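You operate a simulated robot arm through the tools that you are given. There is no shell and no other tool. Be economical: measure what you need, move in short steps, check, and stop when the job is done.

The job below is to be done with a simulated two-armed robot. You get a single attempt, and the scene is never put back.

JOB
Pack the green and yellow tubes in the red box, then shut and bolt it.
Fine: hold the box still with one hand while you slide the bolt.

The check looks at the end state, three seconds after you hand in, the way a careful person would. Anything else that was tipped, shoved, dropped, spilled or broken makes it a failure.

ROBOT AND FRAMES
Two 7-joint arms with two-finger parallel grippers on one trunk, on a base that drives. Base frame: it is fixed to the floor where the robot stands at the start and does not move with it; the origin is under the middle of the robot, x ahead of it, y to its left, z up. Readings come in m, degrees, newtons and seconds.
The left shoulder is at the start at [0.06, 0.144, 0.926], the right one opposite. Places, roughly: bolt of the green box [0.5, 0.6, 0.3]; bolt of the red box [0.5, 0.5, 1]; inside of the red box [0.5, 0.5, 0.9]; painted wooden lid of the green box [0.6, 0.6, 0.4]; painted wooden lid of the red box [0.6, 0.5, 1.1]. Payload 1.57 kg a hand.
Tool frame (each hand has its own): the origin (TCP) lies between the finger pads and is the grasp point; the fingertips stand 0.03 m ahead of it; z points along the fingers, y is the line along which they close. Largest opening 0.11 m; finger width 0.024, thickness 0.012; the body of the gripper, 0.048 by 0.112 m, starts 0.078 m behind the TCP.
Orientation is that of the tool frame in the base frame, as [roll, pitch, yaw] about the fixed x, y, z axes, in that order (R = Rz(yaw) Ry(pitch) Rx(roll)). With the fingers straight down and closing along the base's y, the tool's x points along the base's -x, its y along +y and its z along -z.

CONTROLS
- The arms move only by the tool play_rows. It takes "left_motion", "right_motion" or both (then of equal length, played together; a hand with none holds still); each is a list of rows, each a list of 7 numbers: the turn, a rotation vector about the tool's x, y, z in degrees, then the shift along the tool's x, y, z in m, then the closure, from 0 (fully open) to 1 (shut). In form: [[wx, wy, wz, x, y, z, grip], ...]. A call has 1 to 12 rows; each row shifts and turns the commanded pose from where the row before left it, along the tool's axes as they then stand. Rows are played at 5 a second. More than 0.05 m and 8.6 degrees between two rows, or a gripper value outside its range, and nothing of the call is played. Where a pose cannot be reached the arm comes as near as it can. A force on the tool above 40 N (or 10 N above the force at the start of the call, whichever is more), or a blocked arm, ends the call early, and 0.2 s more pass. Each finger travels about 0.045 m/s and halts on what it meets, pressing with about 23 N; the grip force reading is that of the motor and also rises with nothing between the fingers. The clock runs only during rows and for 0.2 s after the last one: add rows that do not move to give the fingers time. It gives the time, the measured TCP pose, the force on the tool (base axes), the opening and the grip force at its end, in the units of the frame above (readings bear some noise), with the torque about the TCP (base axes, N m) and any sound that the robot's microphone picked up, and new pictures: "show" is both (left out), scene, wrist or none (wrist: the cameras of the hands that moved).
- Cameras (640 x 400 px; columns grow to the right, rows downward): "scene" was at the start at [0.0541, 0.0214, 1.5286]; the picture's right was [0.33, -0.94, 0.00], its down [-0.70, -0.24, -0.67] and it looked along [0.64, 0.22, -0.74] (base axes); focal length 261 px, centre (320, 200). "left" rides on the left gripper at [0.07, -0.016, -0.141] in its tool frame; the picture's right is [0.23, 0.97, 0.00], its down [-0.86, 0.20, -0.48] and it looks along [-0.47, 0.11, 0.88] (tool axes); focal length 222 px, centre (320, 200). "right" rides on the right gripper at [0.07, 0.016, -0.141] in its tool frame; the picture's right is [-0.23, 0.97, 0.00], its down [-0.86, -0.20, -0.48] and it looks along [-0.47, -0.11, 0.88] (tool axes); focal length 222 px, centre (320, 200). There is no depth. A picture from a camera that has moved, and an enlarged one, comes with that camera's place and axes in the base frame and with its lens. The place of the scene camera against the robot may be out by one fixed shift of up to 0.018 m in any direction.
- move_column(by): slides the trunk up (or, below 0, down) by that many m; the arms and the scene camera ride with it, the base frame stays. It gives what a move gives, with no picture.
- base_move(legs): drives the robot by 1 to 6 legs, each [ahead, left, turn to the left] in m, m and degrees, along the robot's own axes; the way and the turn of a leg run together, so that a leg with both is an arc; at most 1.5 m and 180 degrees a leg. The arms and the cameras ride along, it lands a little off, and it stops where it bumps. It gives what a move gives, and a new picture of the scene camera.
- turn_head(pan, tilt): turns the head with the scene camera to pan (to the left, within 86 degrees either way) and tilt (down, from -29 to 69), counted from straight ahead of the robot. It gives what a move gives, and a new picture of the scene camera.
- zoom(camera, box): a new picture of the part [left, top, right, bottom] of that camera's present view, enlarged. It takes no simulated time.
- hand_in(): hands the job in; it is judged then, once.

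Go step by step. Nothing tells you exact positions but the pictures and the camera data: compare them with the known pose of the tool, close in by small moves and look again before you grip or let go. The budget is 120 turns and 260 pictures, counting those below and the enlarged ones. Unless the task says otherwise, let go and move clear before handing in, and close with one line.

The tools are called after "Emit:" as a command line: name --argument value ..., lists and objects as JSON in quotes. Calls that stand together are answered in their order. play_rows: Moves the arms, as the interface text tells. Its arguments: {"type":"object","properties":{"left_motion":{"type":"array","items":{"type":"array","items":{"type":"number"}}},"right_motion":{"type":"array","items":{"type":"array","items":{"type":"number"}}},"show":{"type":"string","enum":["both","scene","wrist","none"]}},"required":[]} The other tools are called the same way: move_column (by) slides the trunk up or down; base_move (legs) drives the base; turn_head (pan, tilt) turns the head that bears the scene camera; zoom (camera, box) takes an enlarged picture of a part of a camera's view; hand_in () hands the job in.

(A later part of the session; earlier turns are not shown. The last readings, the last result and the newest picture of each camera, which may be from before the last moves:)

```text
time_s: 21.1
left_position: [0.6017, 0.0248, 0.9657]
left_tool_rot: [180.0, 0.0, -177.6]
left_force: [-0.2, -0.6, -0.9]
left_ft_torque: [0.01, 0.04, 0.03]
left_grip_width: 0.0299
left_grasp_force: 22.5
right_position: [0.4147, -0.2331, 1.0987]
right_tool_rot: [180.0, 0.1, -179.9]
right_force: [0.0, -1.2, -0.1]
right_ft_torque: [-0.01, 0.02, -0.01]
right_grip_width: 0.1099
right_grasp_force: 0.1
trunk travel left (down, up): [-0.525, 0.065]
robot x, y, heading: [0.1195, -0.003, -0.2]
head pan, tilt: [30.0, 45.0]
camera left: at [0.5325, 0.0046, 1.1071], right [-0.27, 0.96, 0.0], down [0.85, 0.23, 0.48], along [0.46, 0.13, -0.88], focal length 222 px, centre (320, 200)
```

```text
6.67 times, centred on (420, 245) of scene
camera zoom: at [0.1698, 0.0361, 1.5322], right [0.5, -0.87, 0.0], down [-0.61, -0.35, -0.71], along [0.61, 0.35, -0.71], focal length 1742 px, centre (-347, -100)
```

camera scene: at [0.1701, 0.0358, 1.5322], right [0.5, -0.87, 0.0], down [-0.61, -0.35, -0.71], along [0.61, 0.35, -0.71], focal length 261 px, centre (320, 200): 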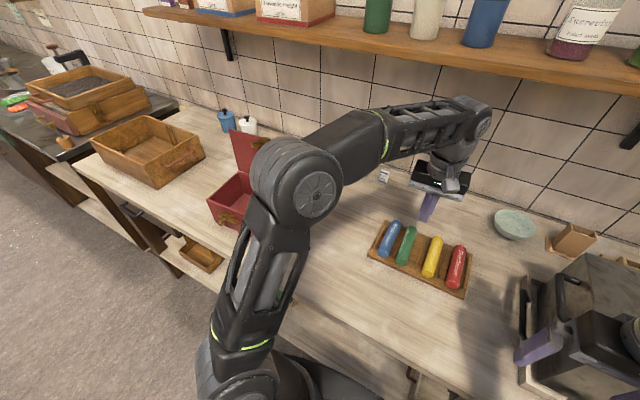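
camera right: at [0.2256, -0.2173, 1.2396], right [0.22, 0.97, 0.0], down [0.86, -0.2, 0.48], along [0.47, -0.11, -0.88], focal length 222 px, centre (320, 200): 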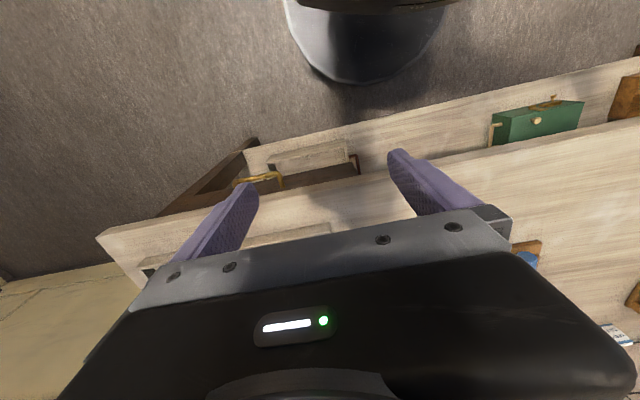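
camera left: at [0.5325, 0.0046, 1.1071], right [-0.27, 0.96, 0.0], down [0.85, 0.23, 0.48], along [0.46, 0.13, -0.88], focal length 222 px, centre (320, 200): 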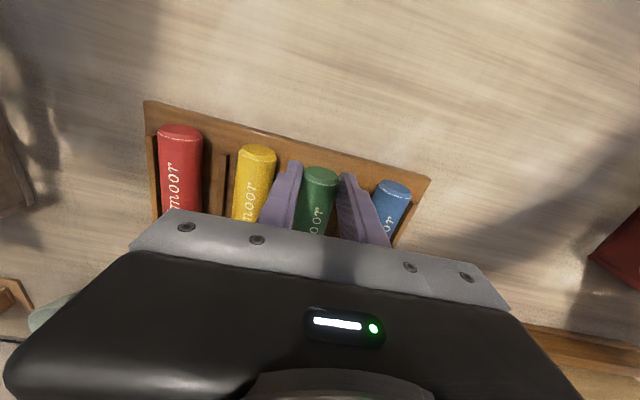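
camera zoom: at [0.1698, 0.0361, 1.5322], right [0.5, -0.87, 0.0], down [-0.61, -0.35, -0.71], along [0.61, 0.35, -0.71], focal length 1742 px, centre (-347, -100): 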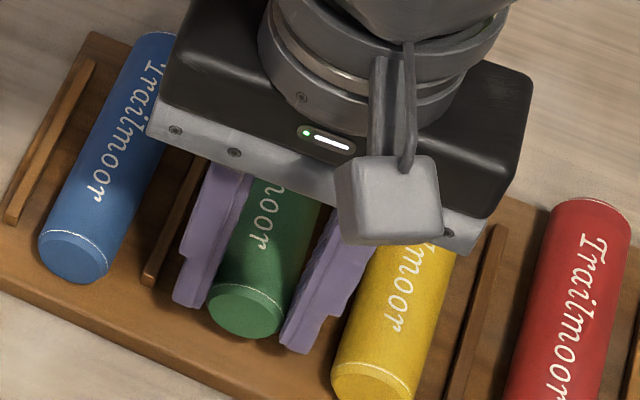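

It holds. I'll lift higher and check for sagging.

Emit:
play_rows --left_motion '[[0, 0, 0, 0, 0, -0.02, 1], [0, 0, 0, 0, 0, -0.03, 1], [0, 0, 0, 0, 0, -0.04, 1], [0, 0, 0, 0.01, 0, -0.04, 1], [0, 0, 0, 0.02, 0, -0.04, 1], [0, 0, 0, 0.02, 0, -0.04, 1]]' --show "both"

```text
time_s: 22.5
left_position: [0.5752, 0.0276, 1.1097]
left_tool_rot: [179.8, -0.1, -177.7]
left_force: [-0.6, 0.3, -1.3]
left_ft_torque: [-0.01, -0.02, 0.01]
left_grip_width: 0.0298
left_grasp_force: 22.9
left hand out of reach, approached as far as the arm can: row 5, 6
right_position: [0.4143, -0.2347, 1.1002]
right_tool_rot: [179.9, 0.1, -179.9]
right_force: [-0.3, -0.3, 1.1]
right_ft_torque: [-0.06, -0.05, 0.01]
right_grip_width: 0.1099
right_grasp_force: 0.1
trunk travel left (down, up): [-0.525, 0.065]
robot x, y, heading: [0.122, -0.0023, 0.3]
head pan, tilt: [30.0, 45.0]
camera scene: at [0.1682, 0.0359, 1.5323], right [0.5, -0.87, 0.0], down [-0.61, -0.35, -0.71], along [0.61, 0.35, -0.71], focal length 261 px, centre (320, 200)
camera left: at [0.5063, 0.0077, 1.252], right [-0.27, 0.96, 0.0], down [0.85, 0.23, 0.48], along [0.46, 0.13, -0.88], focal length 222 px, centre (320, 200)
```

scene: 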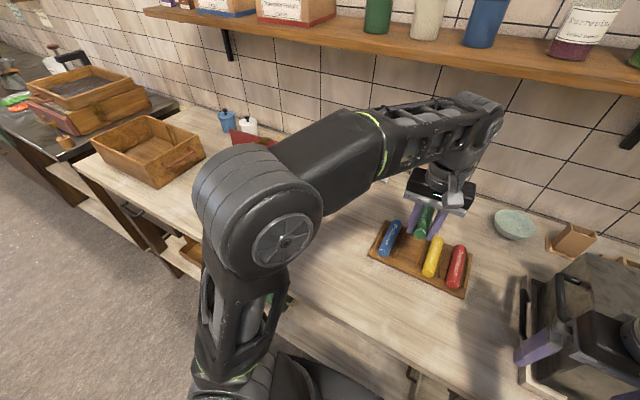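
left: 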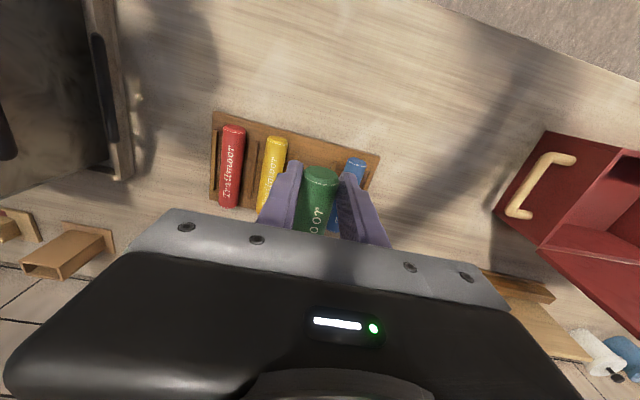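

Green is held level. The box rim is at about z≈1.01 and its inside centre is near (0.54, 0.46), yawed about 6°. The tube must lie along the box's long side, so I'll retract and turn it 90°.

Emit:
play_rows --left_motion '[[0, 0, 0, 0.025, 0.03, 0, 1], [0, 0, 0, 0.025, 0.035, 0, 1], [0, 0, 0, 0.025, 0.035, 0, 1], [0, 0, 0, 0.025, 0.035, 0, 1], [0, 0, 0, 0.025, 0.035, 0, 1]]' --show "none"

Emit:
play_rows --left_motion '[[0, 0, -8.5, 0, 0, 0, 1], [0, 0, -8.5, 0, 0, 0, 1], [0, 0, -8.5, 0, 0, 0, 1], [0, 0, -8.5, 0, 0, 0, 1], [0, 0, -8.5, 0, 0, 0, 1], [0, 0, -8.5, 0, 0, 0, 1], [0, 0, -8.5, 0, 0, 0, 1], [0, 0, -8.5, 0, 0, 0, 1], [0, 0, -8.5, 0, 0, 0, 1], [0, 0, -8.5, 0, 0, 0, 1], [0, 0, -8.5, 0, 0, 0, 1], [0, 0, 0, 0, 0, 0, 1]]' --show "both"

```text
time_s: 23.7
left_position: [0.4465, 0.1929, 1.1095]
left_tool_rot: [180.0, -0.1, -177.8]
left_force: [1.1, 1.5, -1.1]
left_ft_torque: [-0.12, 0.09, -0.03]
left_grip_width: 0.0299
left_grasp_force: 23.2
right_position: [0.4165, -0.2321, 1.0989]
right_tool_rot: [-179.9, 0.0, 180.0]
right_force: [0.5, 1.0, 0.0]
right_ft_torque: [-0.07, 0.02, 0.0]
right_grip_width: 0.11
right_grasp_force: 0.1
trunk travel left (down, up): [-0.525, 0.065]
robot x, y, heading: [0.1141, 0.0011, -0.2]
head pan, tilt: [30.0, 45.0]
```

```text
time_s: 26.3
left_position: [0.4448, 0.1931, 1.1082]
left_tool_rot: [180.0, 0.1, -83.9]
left_force: [-0.5, -0.4, -1.0]
left_ft_torque: [-0.03, -0.02, -0.02]
left_grip_width: 0.0301
left_grasp_force: 23.3
right_position: [0.4151, -0.2326, 1.0984]
right_tool_rot: [-180.0, 0.0, -179.8]
right_force: [-0.4, -0.2, 0.0]
right_ft_torque: [0.0, -0.01, -0.04]
right_grip_width: 0.1103
right_grasp_force: 0.1
trunk travel left (down, up): [-0.525, 0.065]
robot x, y, heading: [0.1214, -0.0003, 0.0]
head pan, tilt: [30.0, 45.0]
camera scene: at [0.1697, 0.0361, 1.5322], right [0.5, -0.87, 0.0], down [-0.61, -0.35, -0.71], along [0.61, 0.35, -0.71], focal length 261 px, centre (320, 200)
camera left: at [0.4684, 0.1247, 1.2507], right [-0.94, -0.33, 0.0], down [-0.29, 0.83, 0.48], along [-0.16, 0.45, -0.88], focal length 222 px, centre (320, 200)
```

scene: 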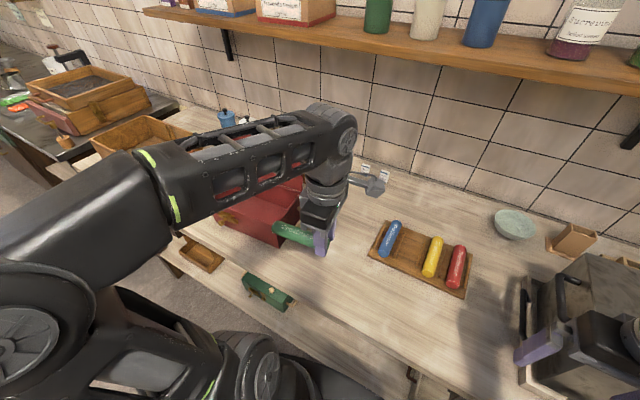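
left: 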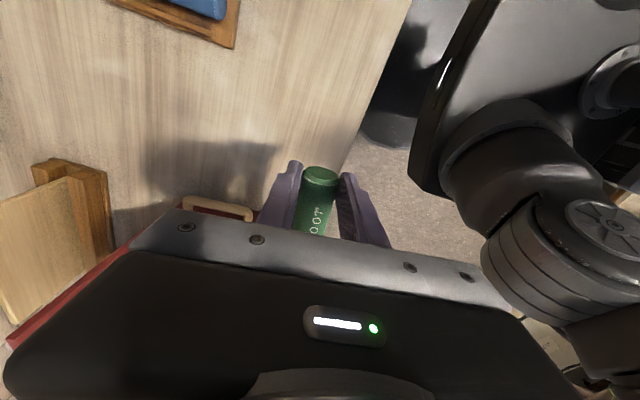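

The tube now points along +y. I'll carry it over the box, keeping above the rim.

Emit:
play_rows --left_motion '[[0, 0, 0, -0.0395, -0.0258, 0, 1], [0, 0, 0, -0.0395, -0.0258, 0, 1], [0, 0, 0, -0.0395, -0.0258, 0, 1], [0, 0, 0, -0.0395, -0.0258, 0, 1], [0, 0, 0, -0.0395, -0.0258, 0, 1], [0, 0, 0, 0, 0, 0, 1]]' --show "both"

Emit:
turn_head --pan 45 --tilt 45

```text
time_s: 27.7
left_position: [0.5466, 0.3891, 1.114]
left_tool_rot: [-179.4, 0.3, -84.1]
left_force: [-1.3, 5.2, -3.1]
left_ft_torque: [-0.6, -0.16, 0.04]
left_grip_width: 0.03
left_grasp_force: 23.0
left hand out of reach, approached as far as the arm can: row 5
right_position: [0.4156, -0.2317, 1.0998]
right_tool_rot: [-179.9, 0.1, 180.0]
right_force: [-0.3, 0.4, 0.2]
right_ft_torque: [-0.04, 0.01, 0.01]
right_grip_width: 0.1098
right_grasp_force: 0.2
trunk travel left (down, up): [-0.525, 0.065]
robot x, y, heading: [0.1209, 0.0008, -0.2]
head pan, tilt: [30.0, 45.0]
camera scene: at [0.1717, 0.0381, 1.5319], right [0.5, -0.87, 0.0], down [-0.61, -0.35, -0.71], along [0.61, 0.35, -0.71], focal length 261 px, centre (320, 200)
camera left: at [0.5685, 0.3205, 1.2559], right [-0.95, -0.32, -0.01], down [-0.29, 0.83, 0.48], along [-0.15, 0.46, -0.88], focal length 222 px, centre (320, 200)
```

scene: 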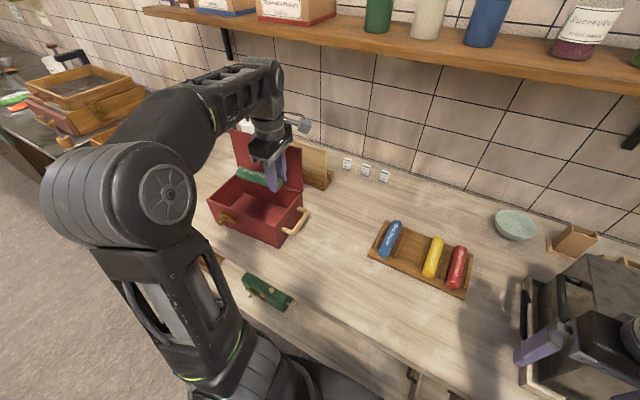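
left: 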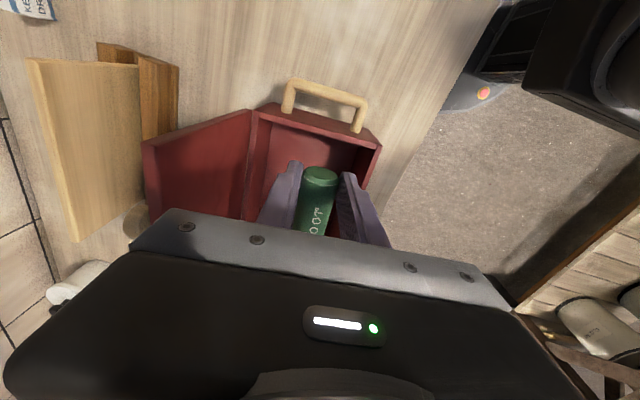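

```text
time_s: 28.4
left_position: [0.5477, 0.383, 1.1165]
left_tool_rot: [-178.9, 0.3, -85.0]
left_force: [0.4, 0.9, 0.0]
left_ft_torque: [-0.05, -0.02, 0.01]
left_grip_width: 0.03
left_grasp_force: 22.6
right_position: [0.4148, -0.2336, 1.1]
right_tool_rot: [-179.9, 0.0, -179.9]
right_force: [0.2, -0.1, -0.7]
right_ft_torque: [-0.03, -0.01, 0.02]
right_grip_width: 0.1101
right_grasp_force: 0.0
trunk travel left (down, up): [-0.525, 0.065]
robot x, y, heading: [0.1179, -0.0014, -0.3]
head pan, tilt: [45.0, 45.0]
camera scene: at [0.1571, 0.0525, 1.5323], right [0.71, -0.71, 0.0], down [-0.5, -0.5, -0.71], along [0.5, 0.5, -0.71], focal length 261 px, centre (320, 200)
```

scene: 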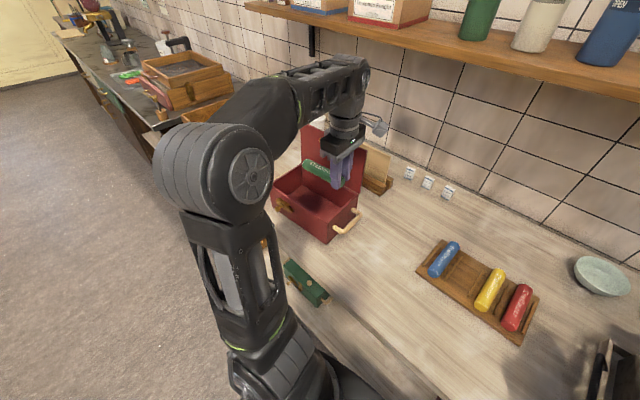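

The box and its upright lid show well in the wrist view. The hand needs about 2 cm more +y but is at its reach limit at this height, so I'll raise the trunk and try again.

Emit:
move_column --by 0.06

Emit:
play_rows --left_motion '[[0, 0, 0, 0, 0, 0.03, 1], [0, 0, 0, 0, 0, 0.03, 1], [0, 0, 0, -0.012, -0.002, 0, 1], [0, 0, 0, -0.012, -0.004, 0, 1], [0, 0, 0, 0, 0, 0, 1]]' --show "wrist"

```text
time_s: 29.4
left_position: [0.5453, 0.3905, 1.1739]
left_tool_rot: [-179.5, 0.4, -83.8]
left_force: [-0.5, 0.5, -0.7]
left_ft_torque: [-0.07, -0.05, -0.02]
left_grip_width: 0.0297
left_grasp_force: 22.6
right_position: [0.4155, -0.2339, 1.1581]
right_tool_rot: [-179.9, 0.0, -179.9]
right_force: [0.1, -0.1, -0.5]
right_ft_torque: [0.03, -0.01, -0.03]
right_grip_width: 0.1101
right_grasp_force: 0.1
trunk travel left (down, up): [-0.585, 0.005]
robot x, y, heading: [0.123, 0.001, -0.2]
head pan, tilt: [45.0, 45.0]
```

```text
time_s: 30.6
left_position: [0.5495, 0.4155, 1.1149]
left_tool_rot: [-179.4, 0.5, -83.8]
left_force: [0.8, 0.5, -1.4]
left_ft_torque: [-0.08, -0.01, 0.03]
left_grip_width: 0.0299
left_grasp_force: 22.5
right_position: [0.415, -0.2335, 1.1598]
right_tool_rot: [-180.0, 0.1, 180.0]
right_force: [0.0, -0.8, 0.1]
right_ft_torque: [-0.01, -0.01, 0.0]
right_grip_width: 0.1098
right_grasp_force: 0.0
trunk travel left (down, up): [-0.585, 0.005]
robot x, y, heading: [0.1218, 0.0015, -0.1]
head pan, tilt: [45.0, 45.0]
camera left: at [0.5706, 0.346, 1.2563], right [-0.94, -0.33, -0.01], down [-0.29, 0.82, 0.48], along [-0.15, 0.46, -0.88], focal length 222 px, centre (320, 200)
```

left: 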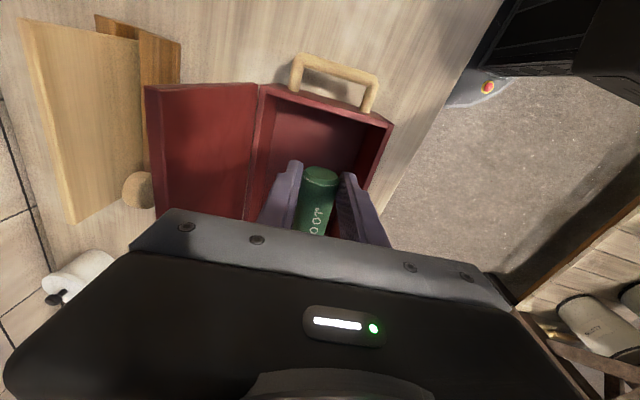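

The tube is now over the box opening. I'll descend inside in steps.

Emit:
play_rows --left_motion '[[0, 0, 0, 0.006, -0.003, 0.03, 1], [0, 0, 0, 0, 0, 0.03, 1], [0, 0, 0, 0, 0, 0.03, 1], [0, 0, 0, 0, 0, 0.03, 1], [0, 0, 0, 0, 0, 0.02, 1]]' --show "both"

```text
time_s: 31.8
left_position: [0.5527, 0.4089, 1.0749]
left_tool_rot: [-179.3, 0.5, -83.7]
left_force: [0.5, 0.6, -0.1]
left_ft_torque: [-0.07, 0.03, 0.02]
left_grip_width: 0.0299
left_grasp_force: 23.2
left hand out of reach, approached as far as the arm can: row 2, 3, 4, 5
right_position: [0.4151, -0.2323, 1.1588]
right_tool_rot: [179.9, 0.0, -179.9]
right_force: [0.2, -1.2, -0.3]
right_ft_torque: [0.0, 0.0, -0.02]
right_grip_width: 0.1099
right_grasp_force: 0.1
trunk travel left (down, up): [-0.585, 0.005]
robot x, y, heading: [0.1215, 0.0015, 0.1]
head pan, tilt: [45.0, 45.0]
camera scene: at [0.157, 0.0529, 1.5922], right [0.71, -0.71, 0.0], down [-0.5, -0.5, -0.71], along [0.5, 0.5, -0.71], focal length 261 px, centre (320, 200)
camera left: at [0.5744, 0.3405, 1.2166], right [-0.94, -0.33, -0.01], down [-0.29, 0.82, 0.48], along [-0.15, 0.46, -0.88], focal length 222 px, centre (320, 200)
```

scene: 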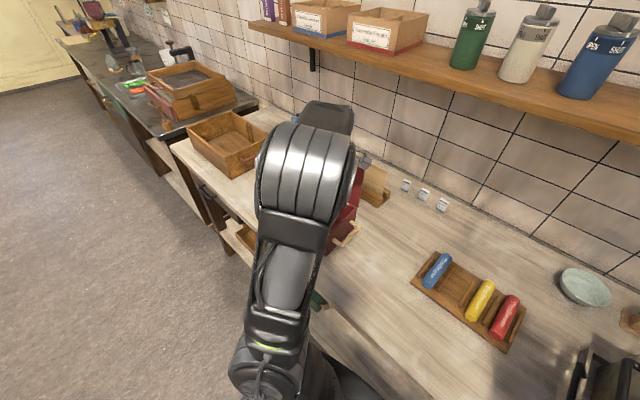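
left: 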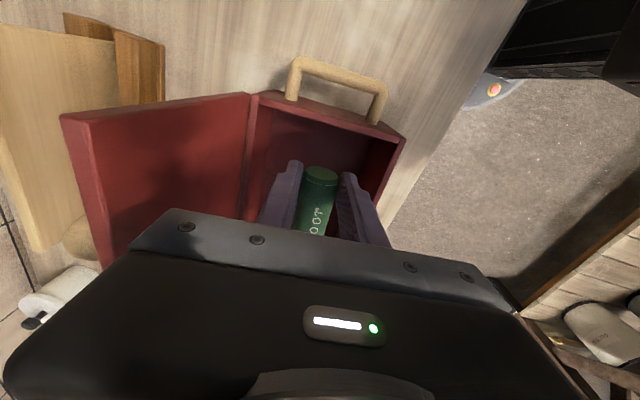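

The arm cannot extend lower at this elbow pose, so I'll let the trunk carry the hand down.

Emit:
play_rows --right_motion '[[0, 0, 0, 0.02, 0, -0.04, 0], [0, 0, 0, 0.02, 0, -0.03, 0]]' --show "none"

Emit:
move_column --by -0.08

Emit:
zoom --camera "left" --box '[0, 0, 640, 400]'

```text
time_s: 32.4
left_position: [0.5521, 0.4097, 1.0747]
left_tool_rot: [-179.4, 0.4, -83.8]
left_force: [0.6, -0.2, 0.5]
left_ft_torque: [-0.04, 0.0, 0.01]
left_grip_width: 0.03
left_grasp_force: 23.0
right_position: [0.4122, -0.2362, 1.1632]
right_tool_rot: [-180.0, 0.0, 180.0]
right_force: [-0.5, -0.7, 0.7]
right_ft_torque: [0.02, -0.02, -0.01]
right_grip_width: 0.1101
right_grasp_force: 0.0
right hand out of reach, approached as far as the arm can: row 1, 2
trunk travel left (down, up): [-0.585, 0.005]
robot x, y, heading: [0.1197, -0.0018, 0.1]
head pan, tilt: [45.0, 45.0]
```

```text
time_s: 33.6
left_position: [0.552, 0.4103, 0.994]
left_tool_rot: [-179.4, 0.6, -83.8]
left_force: [0.7, -0.2, 0.3]
left_ft_torque: [-0.05, -0.02, 0.0]
left_grip_width: 0.0301
left_grasp_force: 23.5
right_position: [0.4122, -0.2361, 1.0827]
right_tool_rot: [180.0, 0.1, -180.0]
right_force: [-0.2, -0.2, -0.1]
right_ft_torque: [0.0, 0.01, 0.01]
right_grip_width: 0.1097
right_grasp_force: 0.1
trunk travel left (down, up): [-0.505, 0.085]
robot x, y, heading: [0.1212, -0.0033, 0.1]
head pan, tilt: [45.0, 45.0]
```

```text
1.00 times, centred on (320, 200) of left
camera zoom: at [0.5742, 0.3405, 1.1367], right [-0.94, -0.33, -0.01], down [-0.29, 0.82, 0.48], along [-0.15, 0.46, -0.88], focal length 222 px, centre (320, 200)
```

zoom: 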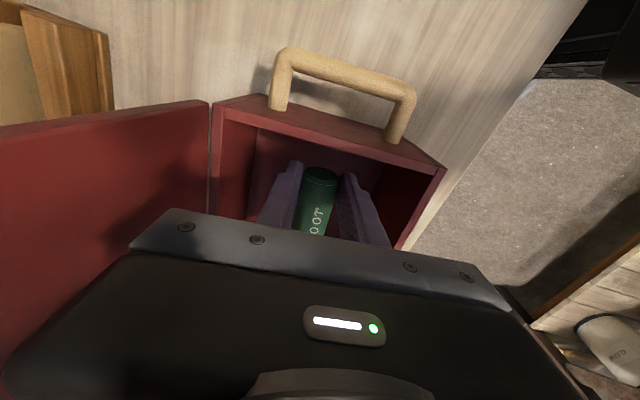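

The tube is inside the walls. I'll continue down in small, force-limited steps.

Emit:
play_rows --left_motion '[[0, 0, 0, 0, 0.002, 0.01, 1], [0, 0, 0, 0, 0, 0.01, 1], [0, 0, 0, 0, 0, 0.008, 1], [0, 0, 0, 0, 0, 0.006, 1], [0, 0, 0, 0, 0, 0.005, 1], [0, 0, 0, 0, 0, 0.005, 1]]' --show "wrist"

```text
time_s: 35.0
left_position: [0.5523, 0.4094, 0.9956]
left_tool_rot: [-179.5, 0.5, -83.8]
left_force: [-0.4, -0.4, -1.0]
left_ft_torque: [-0.01, -0.01, 0.04]
left_grip_width: 0.03
left_grasp_force: 22.8
left hand out of reach, approached as far as the arm can: row 1, 2, 3, 4, 5, 6
right_position: [0.4113, -0.2359, 1.0824]
right_tool_rot: [-180.0, 0.2, -179.9]
right_force: [0.0, 0.3, -1.2]
right_ft_torque: [0.01, -0.01, -0.01]
right_grip_width: 0.1102
right_grasp_force: 0.0
trunk travel left (down, up): [-0.505, 0.085]
robot x, y, heading: [0.12, 0.0003, -0.1]
head pan, tilt: [45.0, 45.0]
camera left: at [0.5743, 0.3406, 1.1366], right [-0.94, -0.33, -0.01], down [-0.29, 0.82, 0.48], along [-0.15, 0.46, -0.88], focal length 222 px, centre (320, 200)
```

left: 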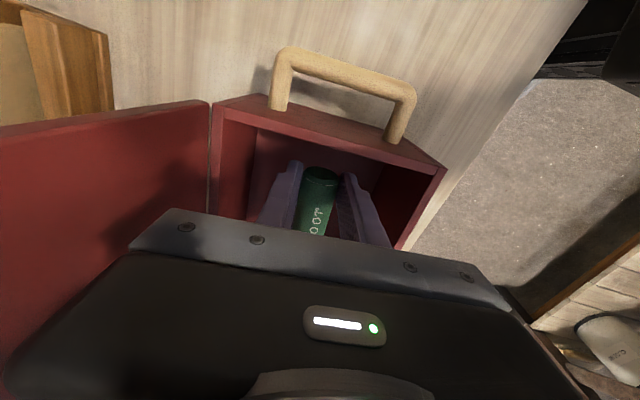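

Emit:
move_column --by -0.03

Emit:
zoom --camera "left" --box '[160, 40, 480, 240]'

```text
time_s: 35.8
left_position: [0.5521, 0.411, 0.9643]
left_tool_rot: [-179.4, 0.5, -83.8]
left_force: [0.2, -0.1, -1.1]
left_ft_torque: [-0.06, -0.04, 0.0]
left_grip_width: 0.0298
left_grasp_force: 22.8
right_position: [0.4121, -0.2359, 1.0533]
right_tool_rot: [-180.0, 0.2, 179.9]
right_force: [1.0, -0.5, 0.1]
right_ft_torque: [-0.03, 0.0, -0.04]
right_grip_width: 0.11
right_grasp_force: 0.0
trunk travel left (down, up): [-0.475, 0.115]
robot x, y, heading: [0.1226, 0.0025, 0.1]
head pan, tilt: [45.0, 45.0]
```

```text
2.00 times, centred on (320, 140) of left
camera zoom: at [0.5742, 0.3405, 1.1067], right [-0.94, -0.33, -0.01], down [-0.29, 0.82, 0.48], along [-0.15, 0.46, -0.88], focal length 444 px, centre (320, 320)
```

zoom: 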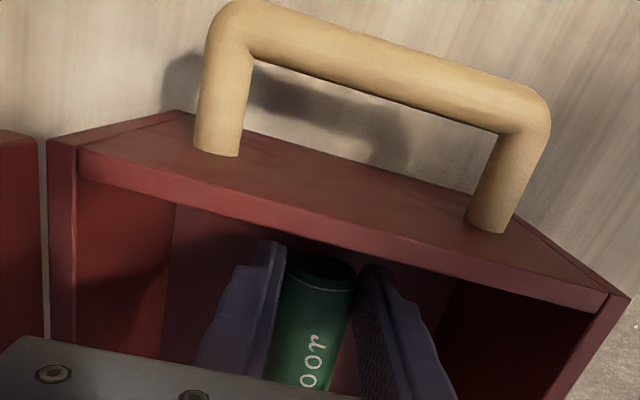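

Emit:
move_column --by -0.01

```text
time_s: 36.3
left_position: [0.552, 0.4106, 0.9553]
left_tool_rot: [-179.4, 0.5, -83.8]
left_force: [-0.1, 0.2, -1.1]
left_ft_torque: [-0.03, -0.02, 0.02]
left_grip_width: 0.0297
left_grasp_force: 23.0
right_position: [0.4121, -0.2361, 1.0438]
right_tool_rot: [180.0, 0.1, 180.0]
right_force: [-0.3, 0.3, -0.6]
right_ft_torque: [0.02, -0.02, 0.02]
right_grip_width: 0.1101
right_grasp_force: 0.0
trunk travel left (down, up): [-0.465, 0.125]
robot x, y, heading: [0.1197, 0.0018, 0.2]
head pan, tilt: [45.0, 45.0]
```

Emit:
move_column --by -0.006

Emit:
zoom --camera "left" --box '[160, 40, 480, 240]'

```text
time_s: 36.9
left_position: [0.5525, 0.4104, 0.9487]
left_tool_rot: [-179.5, 0.6, -83.8]
left_force: [-0.4, -0.2, -0.7]
left_ft_torque: [-0.05, -0.02, -0.03]
left_grip_width: 0.03
left_grasp_force: 23.9
right_position: [0.4137, -0.2357, 1.0377]
right_tool_rot: [179.9, 0.1, 179.9]
right_force: [0.7, -0.1, 0.2]
right_ft_torque: [0.0, 0.02, 0.01]
right_grip_width: 0.1101
right_grasp_force: 0.0
trunk travel left (down, up): [-0.459, 0.131]
robot x, y, heading: [0.118, -0.0018, -0.1]
head pan, tilt: [45.0, 45.0]
```

```text
2.00 times, centred on (320, 140) of left
camera zoom: at [0.5742, 0.3405, 1.0906], right [-0.94, -0.33, -0.01], down [-0.29, 0.82, 0.48], along [-0.15, 0.46, -0.88], focal length 444 px, centre (320, 320)
```

zoom: 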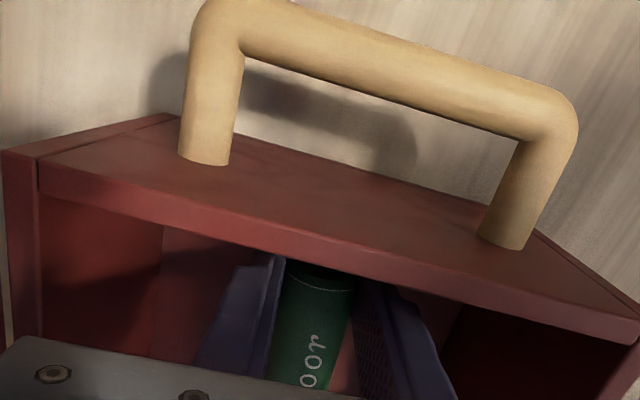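

The tube is close above the floor, so I'll release it gently and raise the hand.

Emit:
play_rows --left_motion '[[0, 0, 0, 0, 0, 0, 0.68], [0, 0, 0, 0, 0, 0, 0.58], [0, 0, 0, 0, 0, 0, 0.58]]' --show "none"

Emit:
move_column --by 0.12

Emit:
zoom --camera "left" --box '[0, 0, 640, 400]'

```text
time_s: 37.7
left_position: [0.5511, 0.4106, 0.9482]
left_tool_rot: [-179.3, 0.4, -83.8]
left_force: [-0.4, 0.2, 0.3]
left_ft_torque: [0.01, 0.04, -0.01]
left_grip_width: 0.0462
left_grasp_force: 0.1
right_position: [0.413, -0.2365, 1.0361]
right_tool_rot: [-180.0, 0.1, -180.0]
right_force: [0.6, -1.0, 0.6]
right_ft_torque: [0.01, -0.02, -0.03]
right_grip_width: 0.1099
right_grasp_force: 0.1
trunk travel left (down, up): [-0.459, 0.131]
robot x, y, heading: [0.122, 0.0039, 0.1]
head pan, tilt: [45.0, 45.0]
```

```text
time_s: 39.2
left_position: [0.5512, 0.4102, 1.069]
left_tool_rot: [-179.4, 0.5, -83.7]
left_force: [-0.5, -0.3, -0.4]
left_ft_torque: [0.04, -0.01, -0.01]
left_grip_width: 0.0462
left_grasp_force: 0.1
right_position: [0.4125, -0.2354, 1.1574]
right_tool_rot: [180.0, -0.1, 180.0]
right_force: [-1.5, 0.3, -0.9]
right_ft_torque: [0.0, -0.03, 0.03]
right_grip_width: 0.1099
right_grasp_force: 0.1
trunk travel left (down, up): [-0.579, 0.011]
robot x, y, heading: [0.1203, 0.0003, -0.0]
head pan, tilt: [45.0, 45.0]
```

```text
1.00 times, centred on (320, 200) of left
camera zoom: at [0.5743, 0.3405, 1.2105], right [-0.94, -0.33, -0.01], down [-0.29, 0.82, 0.48], along [-0.15, 0.46, -0.88], focal length 222 px, centre (320, 200)
```

zoom: 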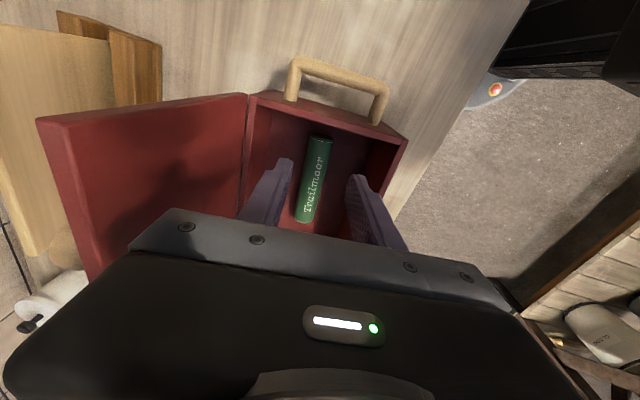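

Green lies in the box along its long side. To make room for yellow, I'll push it back against the rear wall with closed fingers, first driving left a little to centre the hand over it.

Emit:
base_move --legs '[[0, 0.055, 0]]'

Emit:
play_rows --left_motion '[[0, 0, 0, 0, 0.02, 0, 0.8], [0, 0, 0, 0, 0.018, 0, 1], [0, 0, 0, 0, 0, 0, 1]]' --show "wrist"

```text
time_s: 40.1
left_position: [0.5515, 0.4661, 1.0682]
left_tool_rot: [-179.5, 0.5, -83.8]
left_force: [0.1, 0.5, 0.0]
left_ft_torque: [-0.01, -0.02, 0.04]
left_grip_width: 0.0461
left_grasp_force: 0.0
right_position: [0.4132, -0.18, 1.157]
right_tool_rot: [-179.9, 0.1, -180.0]
right_force: [-0.3, -0.2, -0.5]
right_ft_torque: [-0.06, 0.02, 0.01]
right_grip_width: 0.1098
right_grasp_force: 0.1
trunk travel left (down, up): [-0.579, 0.011]
robot x, y, heading: [0.1219, 0.052, -0.2]
head pan, tilt: [45.0, 45.0]
camera scene: at [0.1569, 0.1096, 1.5861], right [0.71, -0.71, 0.0], down [-0.5, -0.5, -0.71], along [0.5, 0.5, -0.71], focal length 261 px, centre (320, 200)
```

scene: 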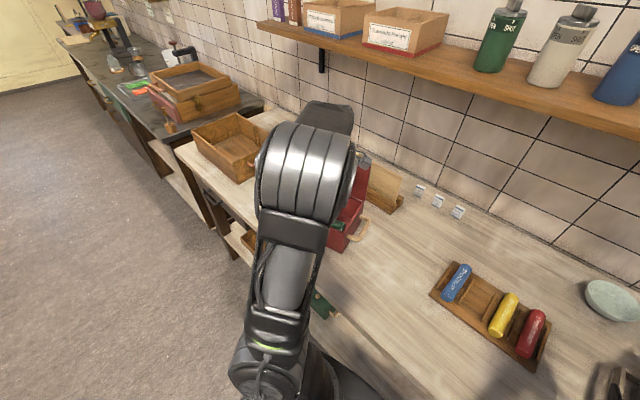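

```text
time_s: 40.9
left_position: [0.5138, 0.4607, 1.0681]
left_tool_rot: [-179.5, 0.5, -83.8]
left_force: [-0.2, 0.4, -0.7]
left_ft_torque: [0.02, -0.01, -0.01]
left_grip_width: 0.0
left_grasp_force: 12.0
right_position: [0.4121, -0.1826, 1.1565]
right_tool_rot: [180.0, 0.0, 180.0]
right_force: [0.1, -0.3, 0.4]
right_ft_torque: [0.04, 0.02, 0.01]
right_grip_width: 0.1096
right_grasp_force: 0.0
trunk travel left (down, up): [-0.579, 0.011]
robot x, y, heading: [0.1241, 0.0537, 0.1]
head pan, tilt: [45.0, 45.0]
camera left: at [0.5364, 0.3912, 1.2104], right [-0.94, -0.33, -0.01], down [-0.3, 0.82, 0.48], along [-0.15, 0.46, -0.88], focal length 222 px, centre (320, 200)
```

left: 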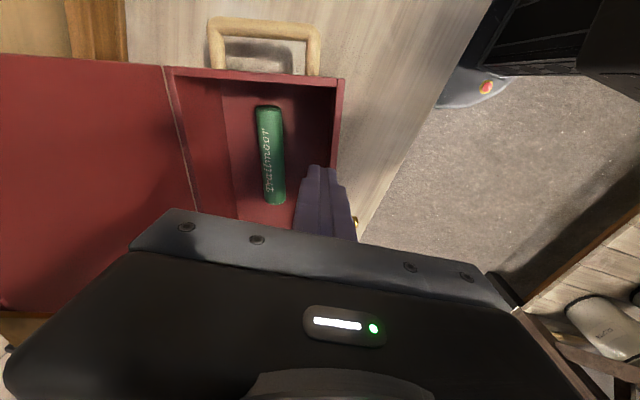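

Emit:
move_column --by -0.12

Emit:
play_rows --left_motion '[[0, 0, 0, 0, -0.008, 0, 1], [0, 0, 0, 0, -0.009, 0, 1], [0, 0, 0, 0, -0.009, 0, 1], [0, 0, 0, 0, -0.008, 0, 1], [0, 0, 0, 0, -0.007, 0, 1], [0, 0, 0, 0, 0, 0, 1]]' --show "wrist"

```text
time_s: 41.6
left_position: [0.5142, 0.4603, 1.0303]
left_tool_rot: [-179.5, 0.4, -83.9]
left_force: [-6.3, -3.9, 22.3]
left_ft_torque: [-0.32, 0.4, 0.01]
left_grip_width: 0.0
left_grasp_force: 21.7
right_position: [0.4117, -0.1815, 1.114]
right_tool_rot: [179.9, 0.1, -179.8]
right_force: [0.6, 0.7, -0.2]
right_ft_torque: [-0.02, 0.01, -0.01]
right_grip_width: 0.1098
right_grasp_force: 0.0
trunk travel left (down, up): [-0.536, 0.054]
robot x, y, heading: [0.1176, 0.0576, -0.0]
head pan, tilt: [45.0, 45.0]
stopped: the force on the tool passed its limit (the readings are from after the stop); the commanded pose is now the measured one
```

```text
time_s: 43.0
left_position: [0.548, 0.4641, 1.0302]
left_tool_rot: [-179.4, 0.6, -83.9]
left_force: [-4.4, -1.1, 11.8]
left_ft_torque: [-0.16, 0.21, -0.08]
left_grip_width: 0.0001
left_grasp_force: 21.7
left hand out of reach, approached as far as the arm can: row 5
right_position: [0.4116, -0.1823, 1.1131]
right_tool_rot: [180.0, 0.1, -179.9]
right_force: [-0.4, 0.2, -0.6]
right_ft_torque: [0.02, 0.01, 0.0]
right_grip_width: 0.1101
right_grasp_force: 0.2
trunk travel left (down, up): [-0.536, 0.054]
robot x, y, heading: [0.122, 0.0568, 0.1]
head pan, tilt: [45.0, 45.0]
camera left: at [0.5698, 0.3945, 1.1717], right [-0.94, -0.33, -0.01], down [-0.29, 0.82, 0.48], along [-0.15, 0.46, -0.87], focal length 222 px, centre (320, 200)
```

left: 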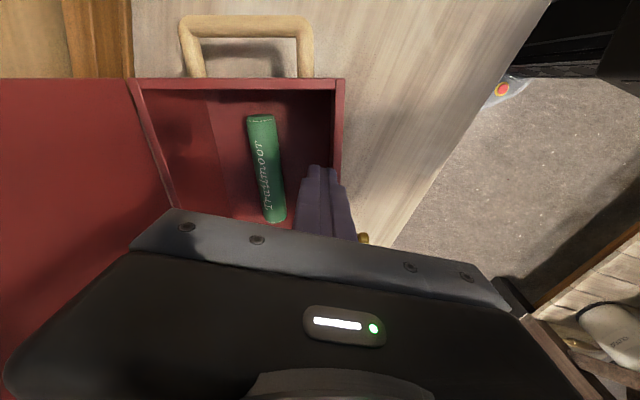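

The finger met the front rim and dragged the box a few centimetres back; the box already seemed shifted by the drive. I'll lift off at once and look over the whole situation.

Emit:
move_column --by 0.054

Emit:
play_rows --left_motion '[[0, 0, 0, 0, 0, -0.04, 1], [0, 0, 0, 0, 0, -0.03, 1], [0, 0, 0, 0.02, 0.03, 0, 1], [0, 0, 0, 0.02, 0.03, 0, 1], [0, 0, 0, 0.02, 0.03, 0, 1], [0, 0, 0, 0.03, 0.02, 0, 1], [0, 0, 0, 0.04, 0.0, 0, 1], [0, 0, 0, 0.04, 0.0, 0, 1]]' --show "both"

```text
time_s: 44.0
left_position: [0.549, 0.4643, 1.0833]
left_tool_rot: [-179.4, 0.4, -83.9]
left_force: [-0.5, -0.6, 0.6]
left_ft_torque: [0.02, -0.02, -0.02]
left_grip_width: 0.0
left_grasp_force: 21.2
right_position: [0.4131, -0.1815, 1.1672]
right_tool_rot: [-180.0, 0.0, -179.8]
right_force: [-0.7, -0.8, -0.1]
right_ft_torque: [0.0, 0.0, -0.03]
right_grip_width: 0.1099
right_grasp_force: 0.0
trunk travel left (down, up): [-0.59, 0.0]
robot x, y, heading: [0.1194, 0.0551, -0.2]
head pan, tilt: [45.0, 45.0]
```

```text
time_s: 45.8
left_position: [0.4571, 0.282, 1.15]
left_tool_rot: [-179.5, 0.6, -83.8]
left_force: [0.5, 1.1, -0.1]
left_ft_torque: [-0.01, -0.02, 0.02]
left_grip_width: 0.0
left_grasp_force: 21.5
right_position: [0.4124, -0.1811, 1.1676]
right_tool_rot: [180.0, 0.0, -179.9]
right_force: [0.6, -0.8, 1.1]
right_ft_torque: [0.03, 0.01, 0.01]
right_grip_width: 0.1101
right_grasp_force: 0.0
trunk travel left (down, up): [-0.59, 0.0]
robot x, y, heading: [0.1194, 0.0518, 0.1]
head pan, tilt: [45.0, 45.0]
camera scene: at [0.1565, 0.1067, 1.5971], right [0.71, -0.71, 0.0], down [-0.5, -0.5, -0.71], along [0.5, 0.5, -0.71], focal length 261 px, centre (320, 200)
camera left: at [0.479, 0.2124, 1.2918], right [-0.94, -0.33, -0.01], down [-0.29, 0.82, 0.49], along [-0.15, 0.46, -0.87], focal length 222 px, centre (320, 200)
```

scene: 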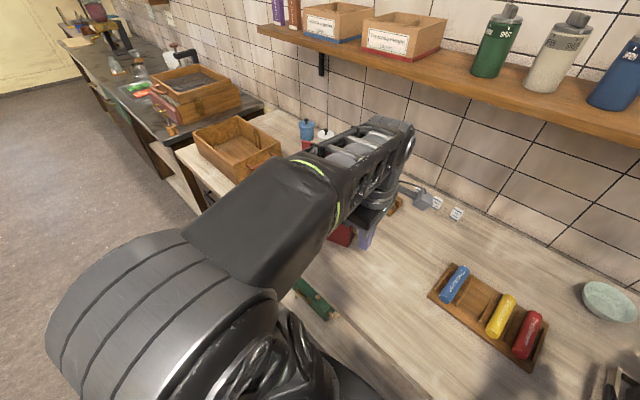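
left: 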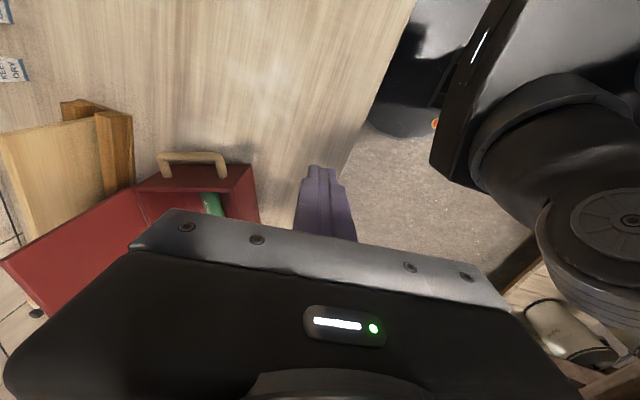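

I'll back off and drive left so the box is straight ahead and not hidden by the arm.

Emit:
base_move --legs '[[-0.2, 0, 0], [0, 0.3, 0]]'

Emit:
turn_head --pan 10 --tilt 42

```text
time_s: 49.0
left_position: [0.2571, 0.5861, 1.1497]
left_tool_rot: [-179.5, 0.6, -83.8]
left_force: [0.0, 0.0, 1.0]
left_ft_torque: [-0.01, 0.01, -0.01]
left_grip_width: 0.0
left_grasp_force: 21.5
right_position: [0.2134, 0.1208, 1.1685]
right_tool_rot: [179.9, 0.0, -179.8]
right_force: [0.9, 0.2, -0.8]
right_ft_torque: [0.0, 0.01, 0.02]
right_grip_width: 0.1102
right_grasp_force: 0.1
trunk travel left (down, up): [-0.59, 0.0]
robot x, y, heading: [-0.079, 0.3593, -0.1]
head pan, tilt: [45.0, 45.0]
camera scene: at [-0.0431, 0.4098, 1.597], right [0.71, -0.71, 0.0], down [-0.5, -0.5, -0.71], along [0.5, 0.5, -0.71], focal length 261 px, centre (320, 200)
```

scene: 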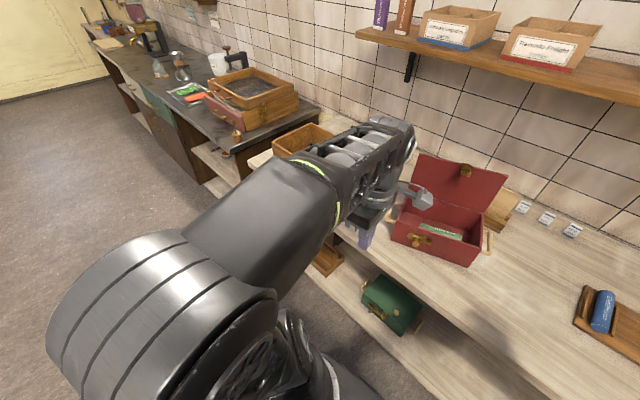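

```text
time_s: 50.0
left_position: [0.256, 0.5842, 1.1507]
left_tool_rot: [-179.4, 0.5, -83.6]
left_force: [0.4, -0.8, -0.2]
left_ft_torque: [-0.03, -0.01, -0.01]
left_grip_width: 0.0
left_grasp_force: 21.4
right_position: [0.2134, 0.1197, 1.1673]
right_tool_rot: [-180.0, -0.1, -179.8]
right_force: [0.0, -0.1, -0.4]
right_ft_torque: [-0.01, 0.0, -0.03]
right_grip_width: 0.11
right_grasp_force: 0.0
trunk travel left (down, up): [-0.59, 0.0]
robot x, y, heading: [-0.0787, 0.3534, 0.1]
head pan, tilt: [10.0, 42.0]
camera scene: at [-0.0182, 0.3657, 1.6013], right [0.18, -0.98, 0.0], down [-0.66, -0.12, -0.74], along [0.73, 0.13, -0.67], focal length 261 px, centre (320, 200)
```

scene: 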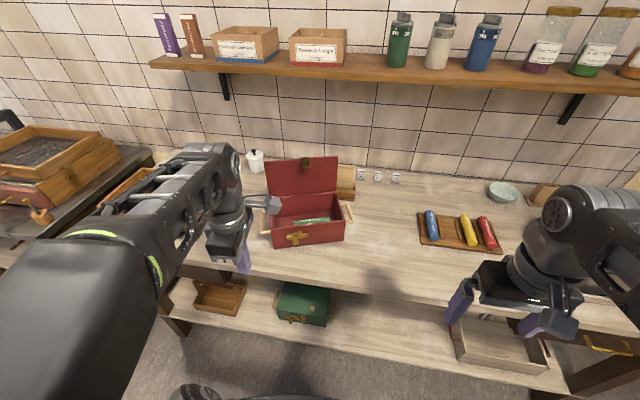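

Emit:
zoom --camera "scene" --box '[230, 140, 390, 260]'

Emit:
zoom --camera "scene" --box '[400, 190, 520, 270]'

```text
3.33 times, centred on (310, 200) of scene
camera zoom: at [-0.0182, 0.3657, 1.6013], right [0.18, -0.98, 0.0], down [-0.66, -0.12, -0.74], along [0.73, 0.13, -0.67], focal length 871 px, centre (353, 200)
```

zoom: 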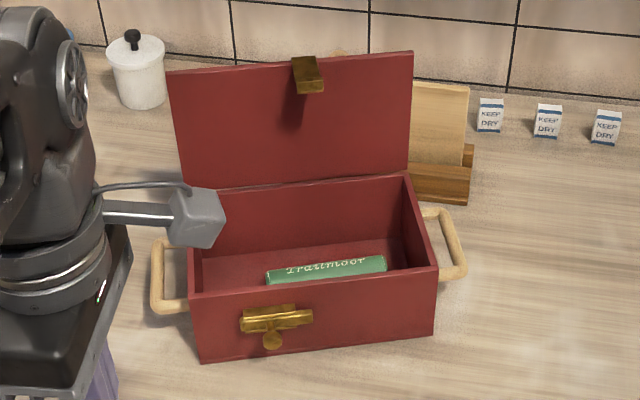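

```text
5.00 times, centred on (460, 230) of scene
camera zoom: at [-0.0182, 0.3657, 1.6013], right [0.18, -0.98, 0.0], down [-0.66, -0.12, -0.74], along [0.73, 0.13, -0.67], focal length 1306 px, centre (-380, 50)
```

zoom: 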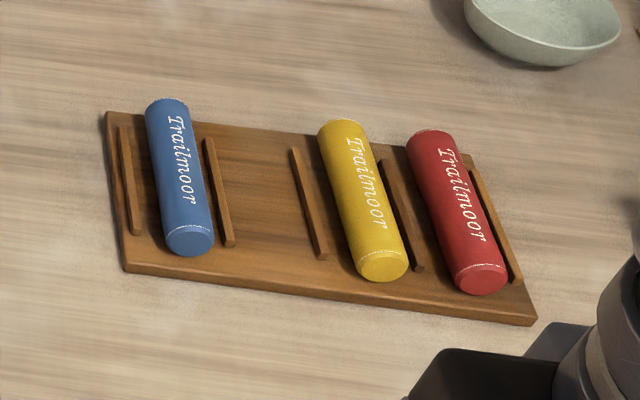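

The box has settled further back, yawed about 18°, with its centre near (0.59, 0.52) and green inside it. Nothing else was touched. Next I go back for yellow, so I'll return to the earlier standing place and turn the hand back.

Emit:
base_move --legs '[[0, -0.33, 0], [0.2, 0, 0]]'

Emit:
play_rows --left_motion '[[0, 0, 8.5, 0, 0, 0, 0.5], [0, 0, 8.5, 0, 0, 0, 0.5], [0, 0, 8.5, 0, 0, 0, 0.5], [0, 0, 8.5, 0, 0, 0, 0.5], [0, 0, 8.5, 0, 0, 0, 0.5], [0, 0, 8.5, 0, 0, 0, 0.5], [0, 0, 8.5, 0, 0, 0, 0.5], [0, 0, 8.5, 0, 0, 0, 0.5], [0, 0, 8.5, 0, 0, 0, 0.5], [0, 0, 8.5, 0, 0, 0, 0.5], [0, 0, 8.5, 0, 0, 0, 0.5], [0, 0, 0, 0, 0, 0, 0.5]]' --show "wrist"

```text
time_s: 53.4
left_position: [0.4592, 0.2571, 1.1487]
left_tool_rot: [-179.5, 0.6, -83.6]
left_force: [0.6, 0.5, 0.6]
left_ft_torque: [-0.01, 0.02, 0.01]
left_grip_width: 0.0
left_grasp_force: 21.4
right_position: [0.418, -0.2078, 1.1683]
right_tool_rot: [-179.9, -0.1, -179.6]
right_force: [0.4, 0.3, 0.0]
right_ft_torque: [-0.03, 0.02, -0.03]
right_grip_width: 0.1099
right_grasp_force: 0.1
trunk travel left (down, up): [-0.59, 0.0]
robot x, y, heading: [0.1245, 0.0296, 0.4]
head pan, tilt: [10.0, 42.0]
camera scene: at [0.186, 0.0371, 1.6013], right [0.18, -0.98, 0.0], down [-0.66, -0.12, -0.74], along [0.73, 0.13, -0.67], focal length 261 px, centre (320, 200)
```

scene: 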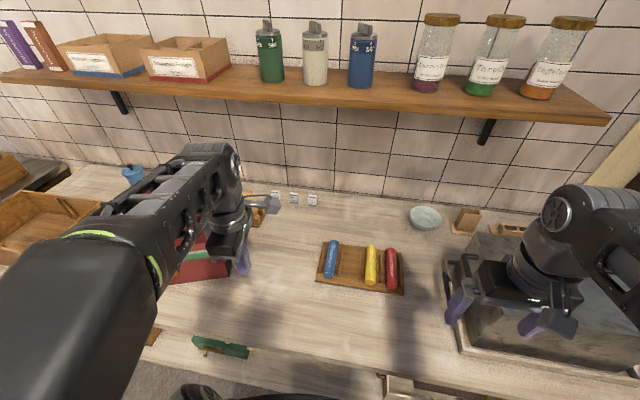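

```text
time_s: 56.0
left_position: [0.4593, 0.2566, 1.1499]
left_tool_rot: [179.4, 0.4, -177.1]
left_force: [0.2, -0.5, 0.3]
left_ft_torque: [0.01, 0.0, -0.02]
left_grip_width: 0.055
left_grasp_force: 0.0
right_position: [0.4163, -0.2063, 1.1682]
right_tool_rot: [-180.0, 0.0, -179.6]
right_force: [0.6, 0.0, 0.3]
right_ft_torque: [-0.02, -0.01, 0.0]
right_grip_width: 0.1102
right_grasp_force: 0.1
trunk travel left (down, up): [-0.59, 0.0]
robot x, y, heading: [0.1206, 0.0274, 0.4]
head pan, tilt: [10.0, 42.0]
camera left: at [0.3888, 0.2349, 1.2915], right [-0.27, 0.96, 0.01], down [0.84, 0.24, 0.49], along [0.47, 0.14, -0.87], focal length 222 px, centre (320, 200)
```

left: 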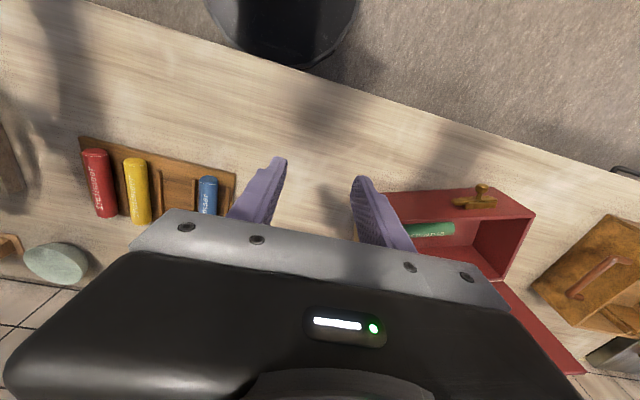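

Both the tray and box are clear here. I'll move above yellow's near end.

Emit:
play_rows --left_motion '[[0, 0, 0, -0.018, -0.042, 0, 0.5], [0, 0, 0, -0.018, -0.042, 0, 0.5], [0, 0, 0, -0.018, -0.042, 0, 0.5], [0, 0, 0, -0.018, -0.042, 0, 0.5], [0, 0, 0, -0.018, -0.042, 0, 0.5], [0, 0, 0, -0.018, -0.042, 0, 0.5], [-0.5, 0.3, 0, -0.018, -0.038, 0, 0.55], [0, 0, 0, 0, 0, 0.05, 0.55], [0, 0, 0, 0, 0, 0.05, 0.55], [0, 0, 0, 0, 0, 0.045, 0.55], [0, 0, 0, 0, 0, 0, 0.55]]' --show "wrist"

Emit:
zoom --camera "left" --box '[200, 60, 440, 220]'

```text
time_s: 58.4
left_position: [0.599, -0.0243, 1.0022]
left_tool_rot: [178.8, 0.2, -177.0]
left_force: [0.2, 0.1, 0.1]
left_ft_torque: [0.03, -0.03, -0.01]
left_grip_width: 0.0495
left_grasp_force: 0.1
right_position: [0.418, -0.2092, 1.1671]
right_tool_rot: [179.9, 0.2, -179.7]
right_force: [0.8, -0.1, 0.4]
right_ft_torque: [0.02, -0.01, 0.0]
right_grip_width: 0.1101
right_grasp_force: 0.0
trunk travel left (down, up): [-0.59, 0.0]
robot x, y, heading: [0.1228, 0.0257, 0.2]
head pan, tilt: [10.0, 42.0]
camera left: at [0.5297, -0.048, 1.1435], right [-0.28, 0.96, 0.02], down [0.84, 0.23, 0.49], along [0.46, 0.15, -0.87], focal length 222 px, centre (320, 200)
```

left: 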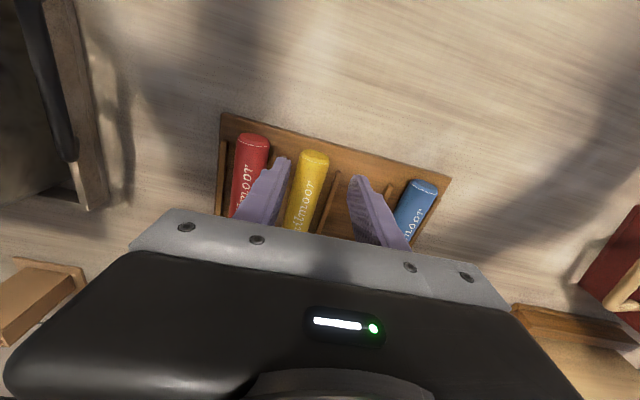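

```text
2.50 times, centred on (320, 140) of left
camera zoom: at [0.5297, -0.048, 1.1435], right [-0.28, 0.96, 0.02], down [0.84, 0.23, 0.49], along [0.46, 0.15, -0.87], focal length 555 px, centre (320, 350)
```

zoom: 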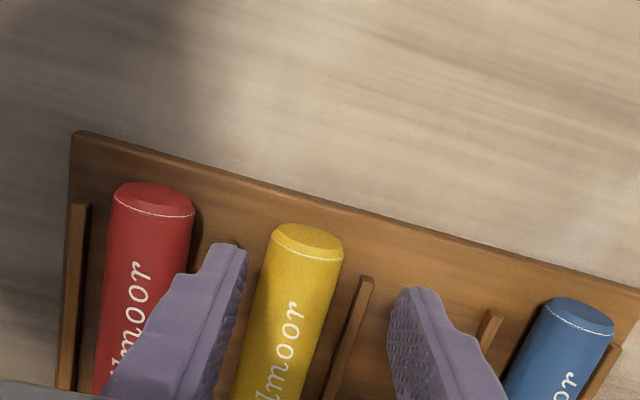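

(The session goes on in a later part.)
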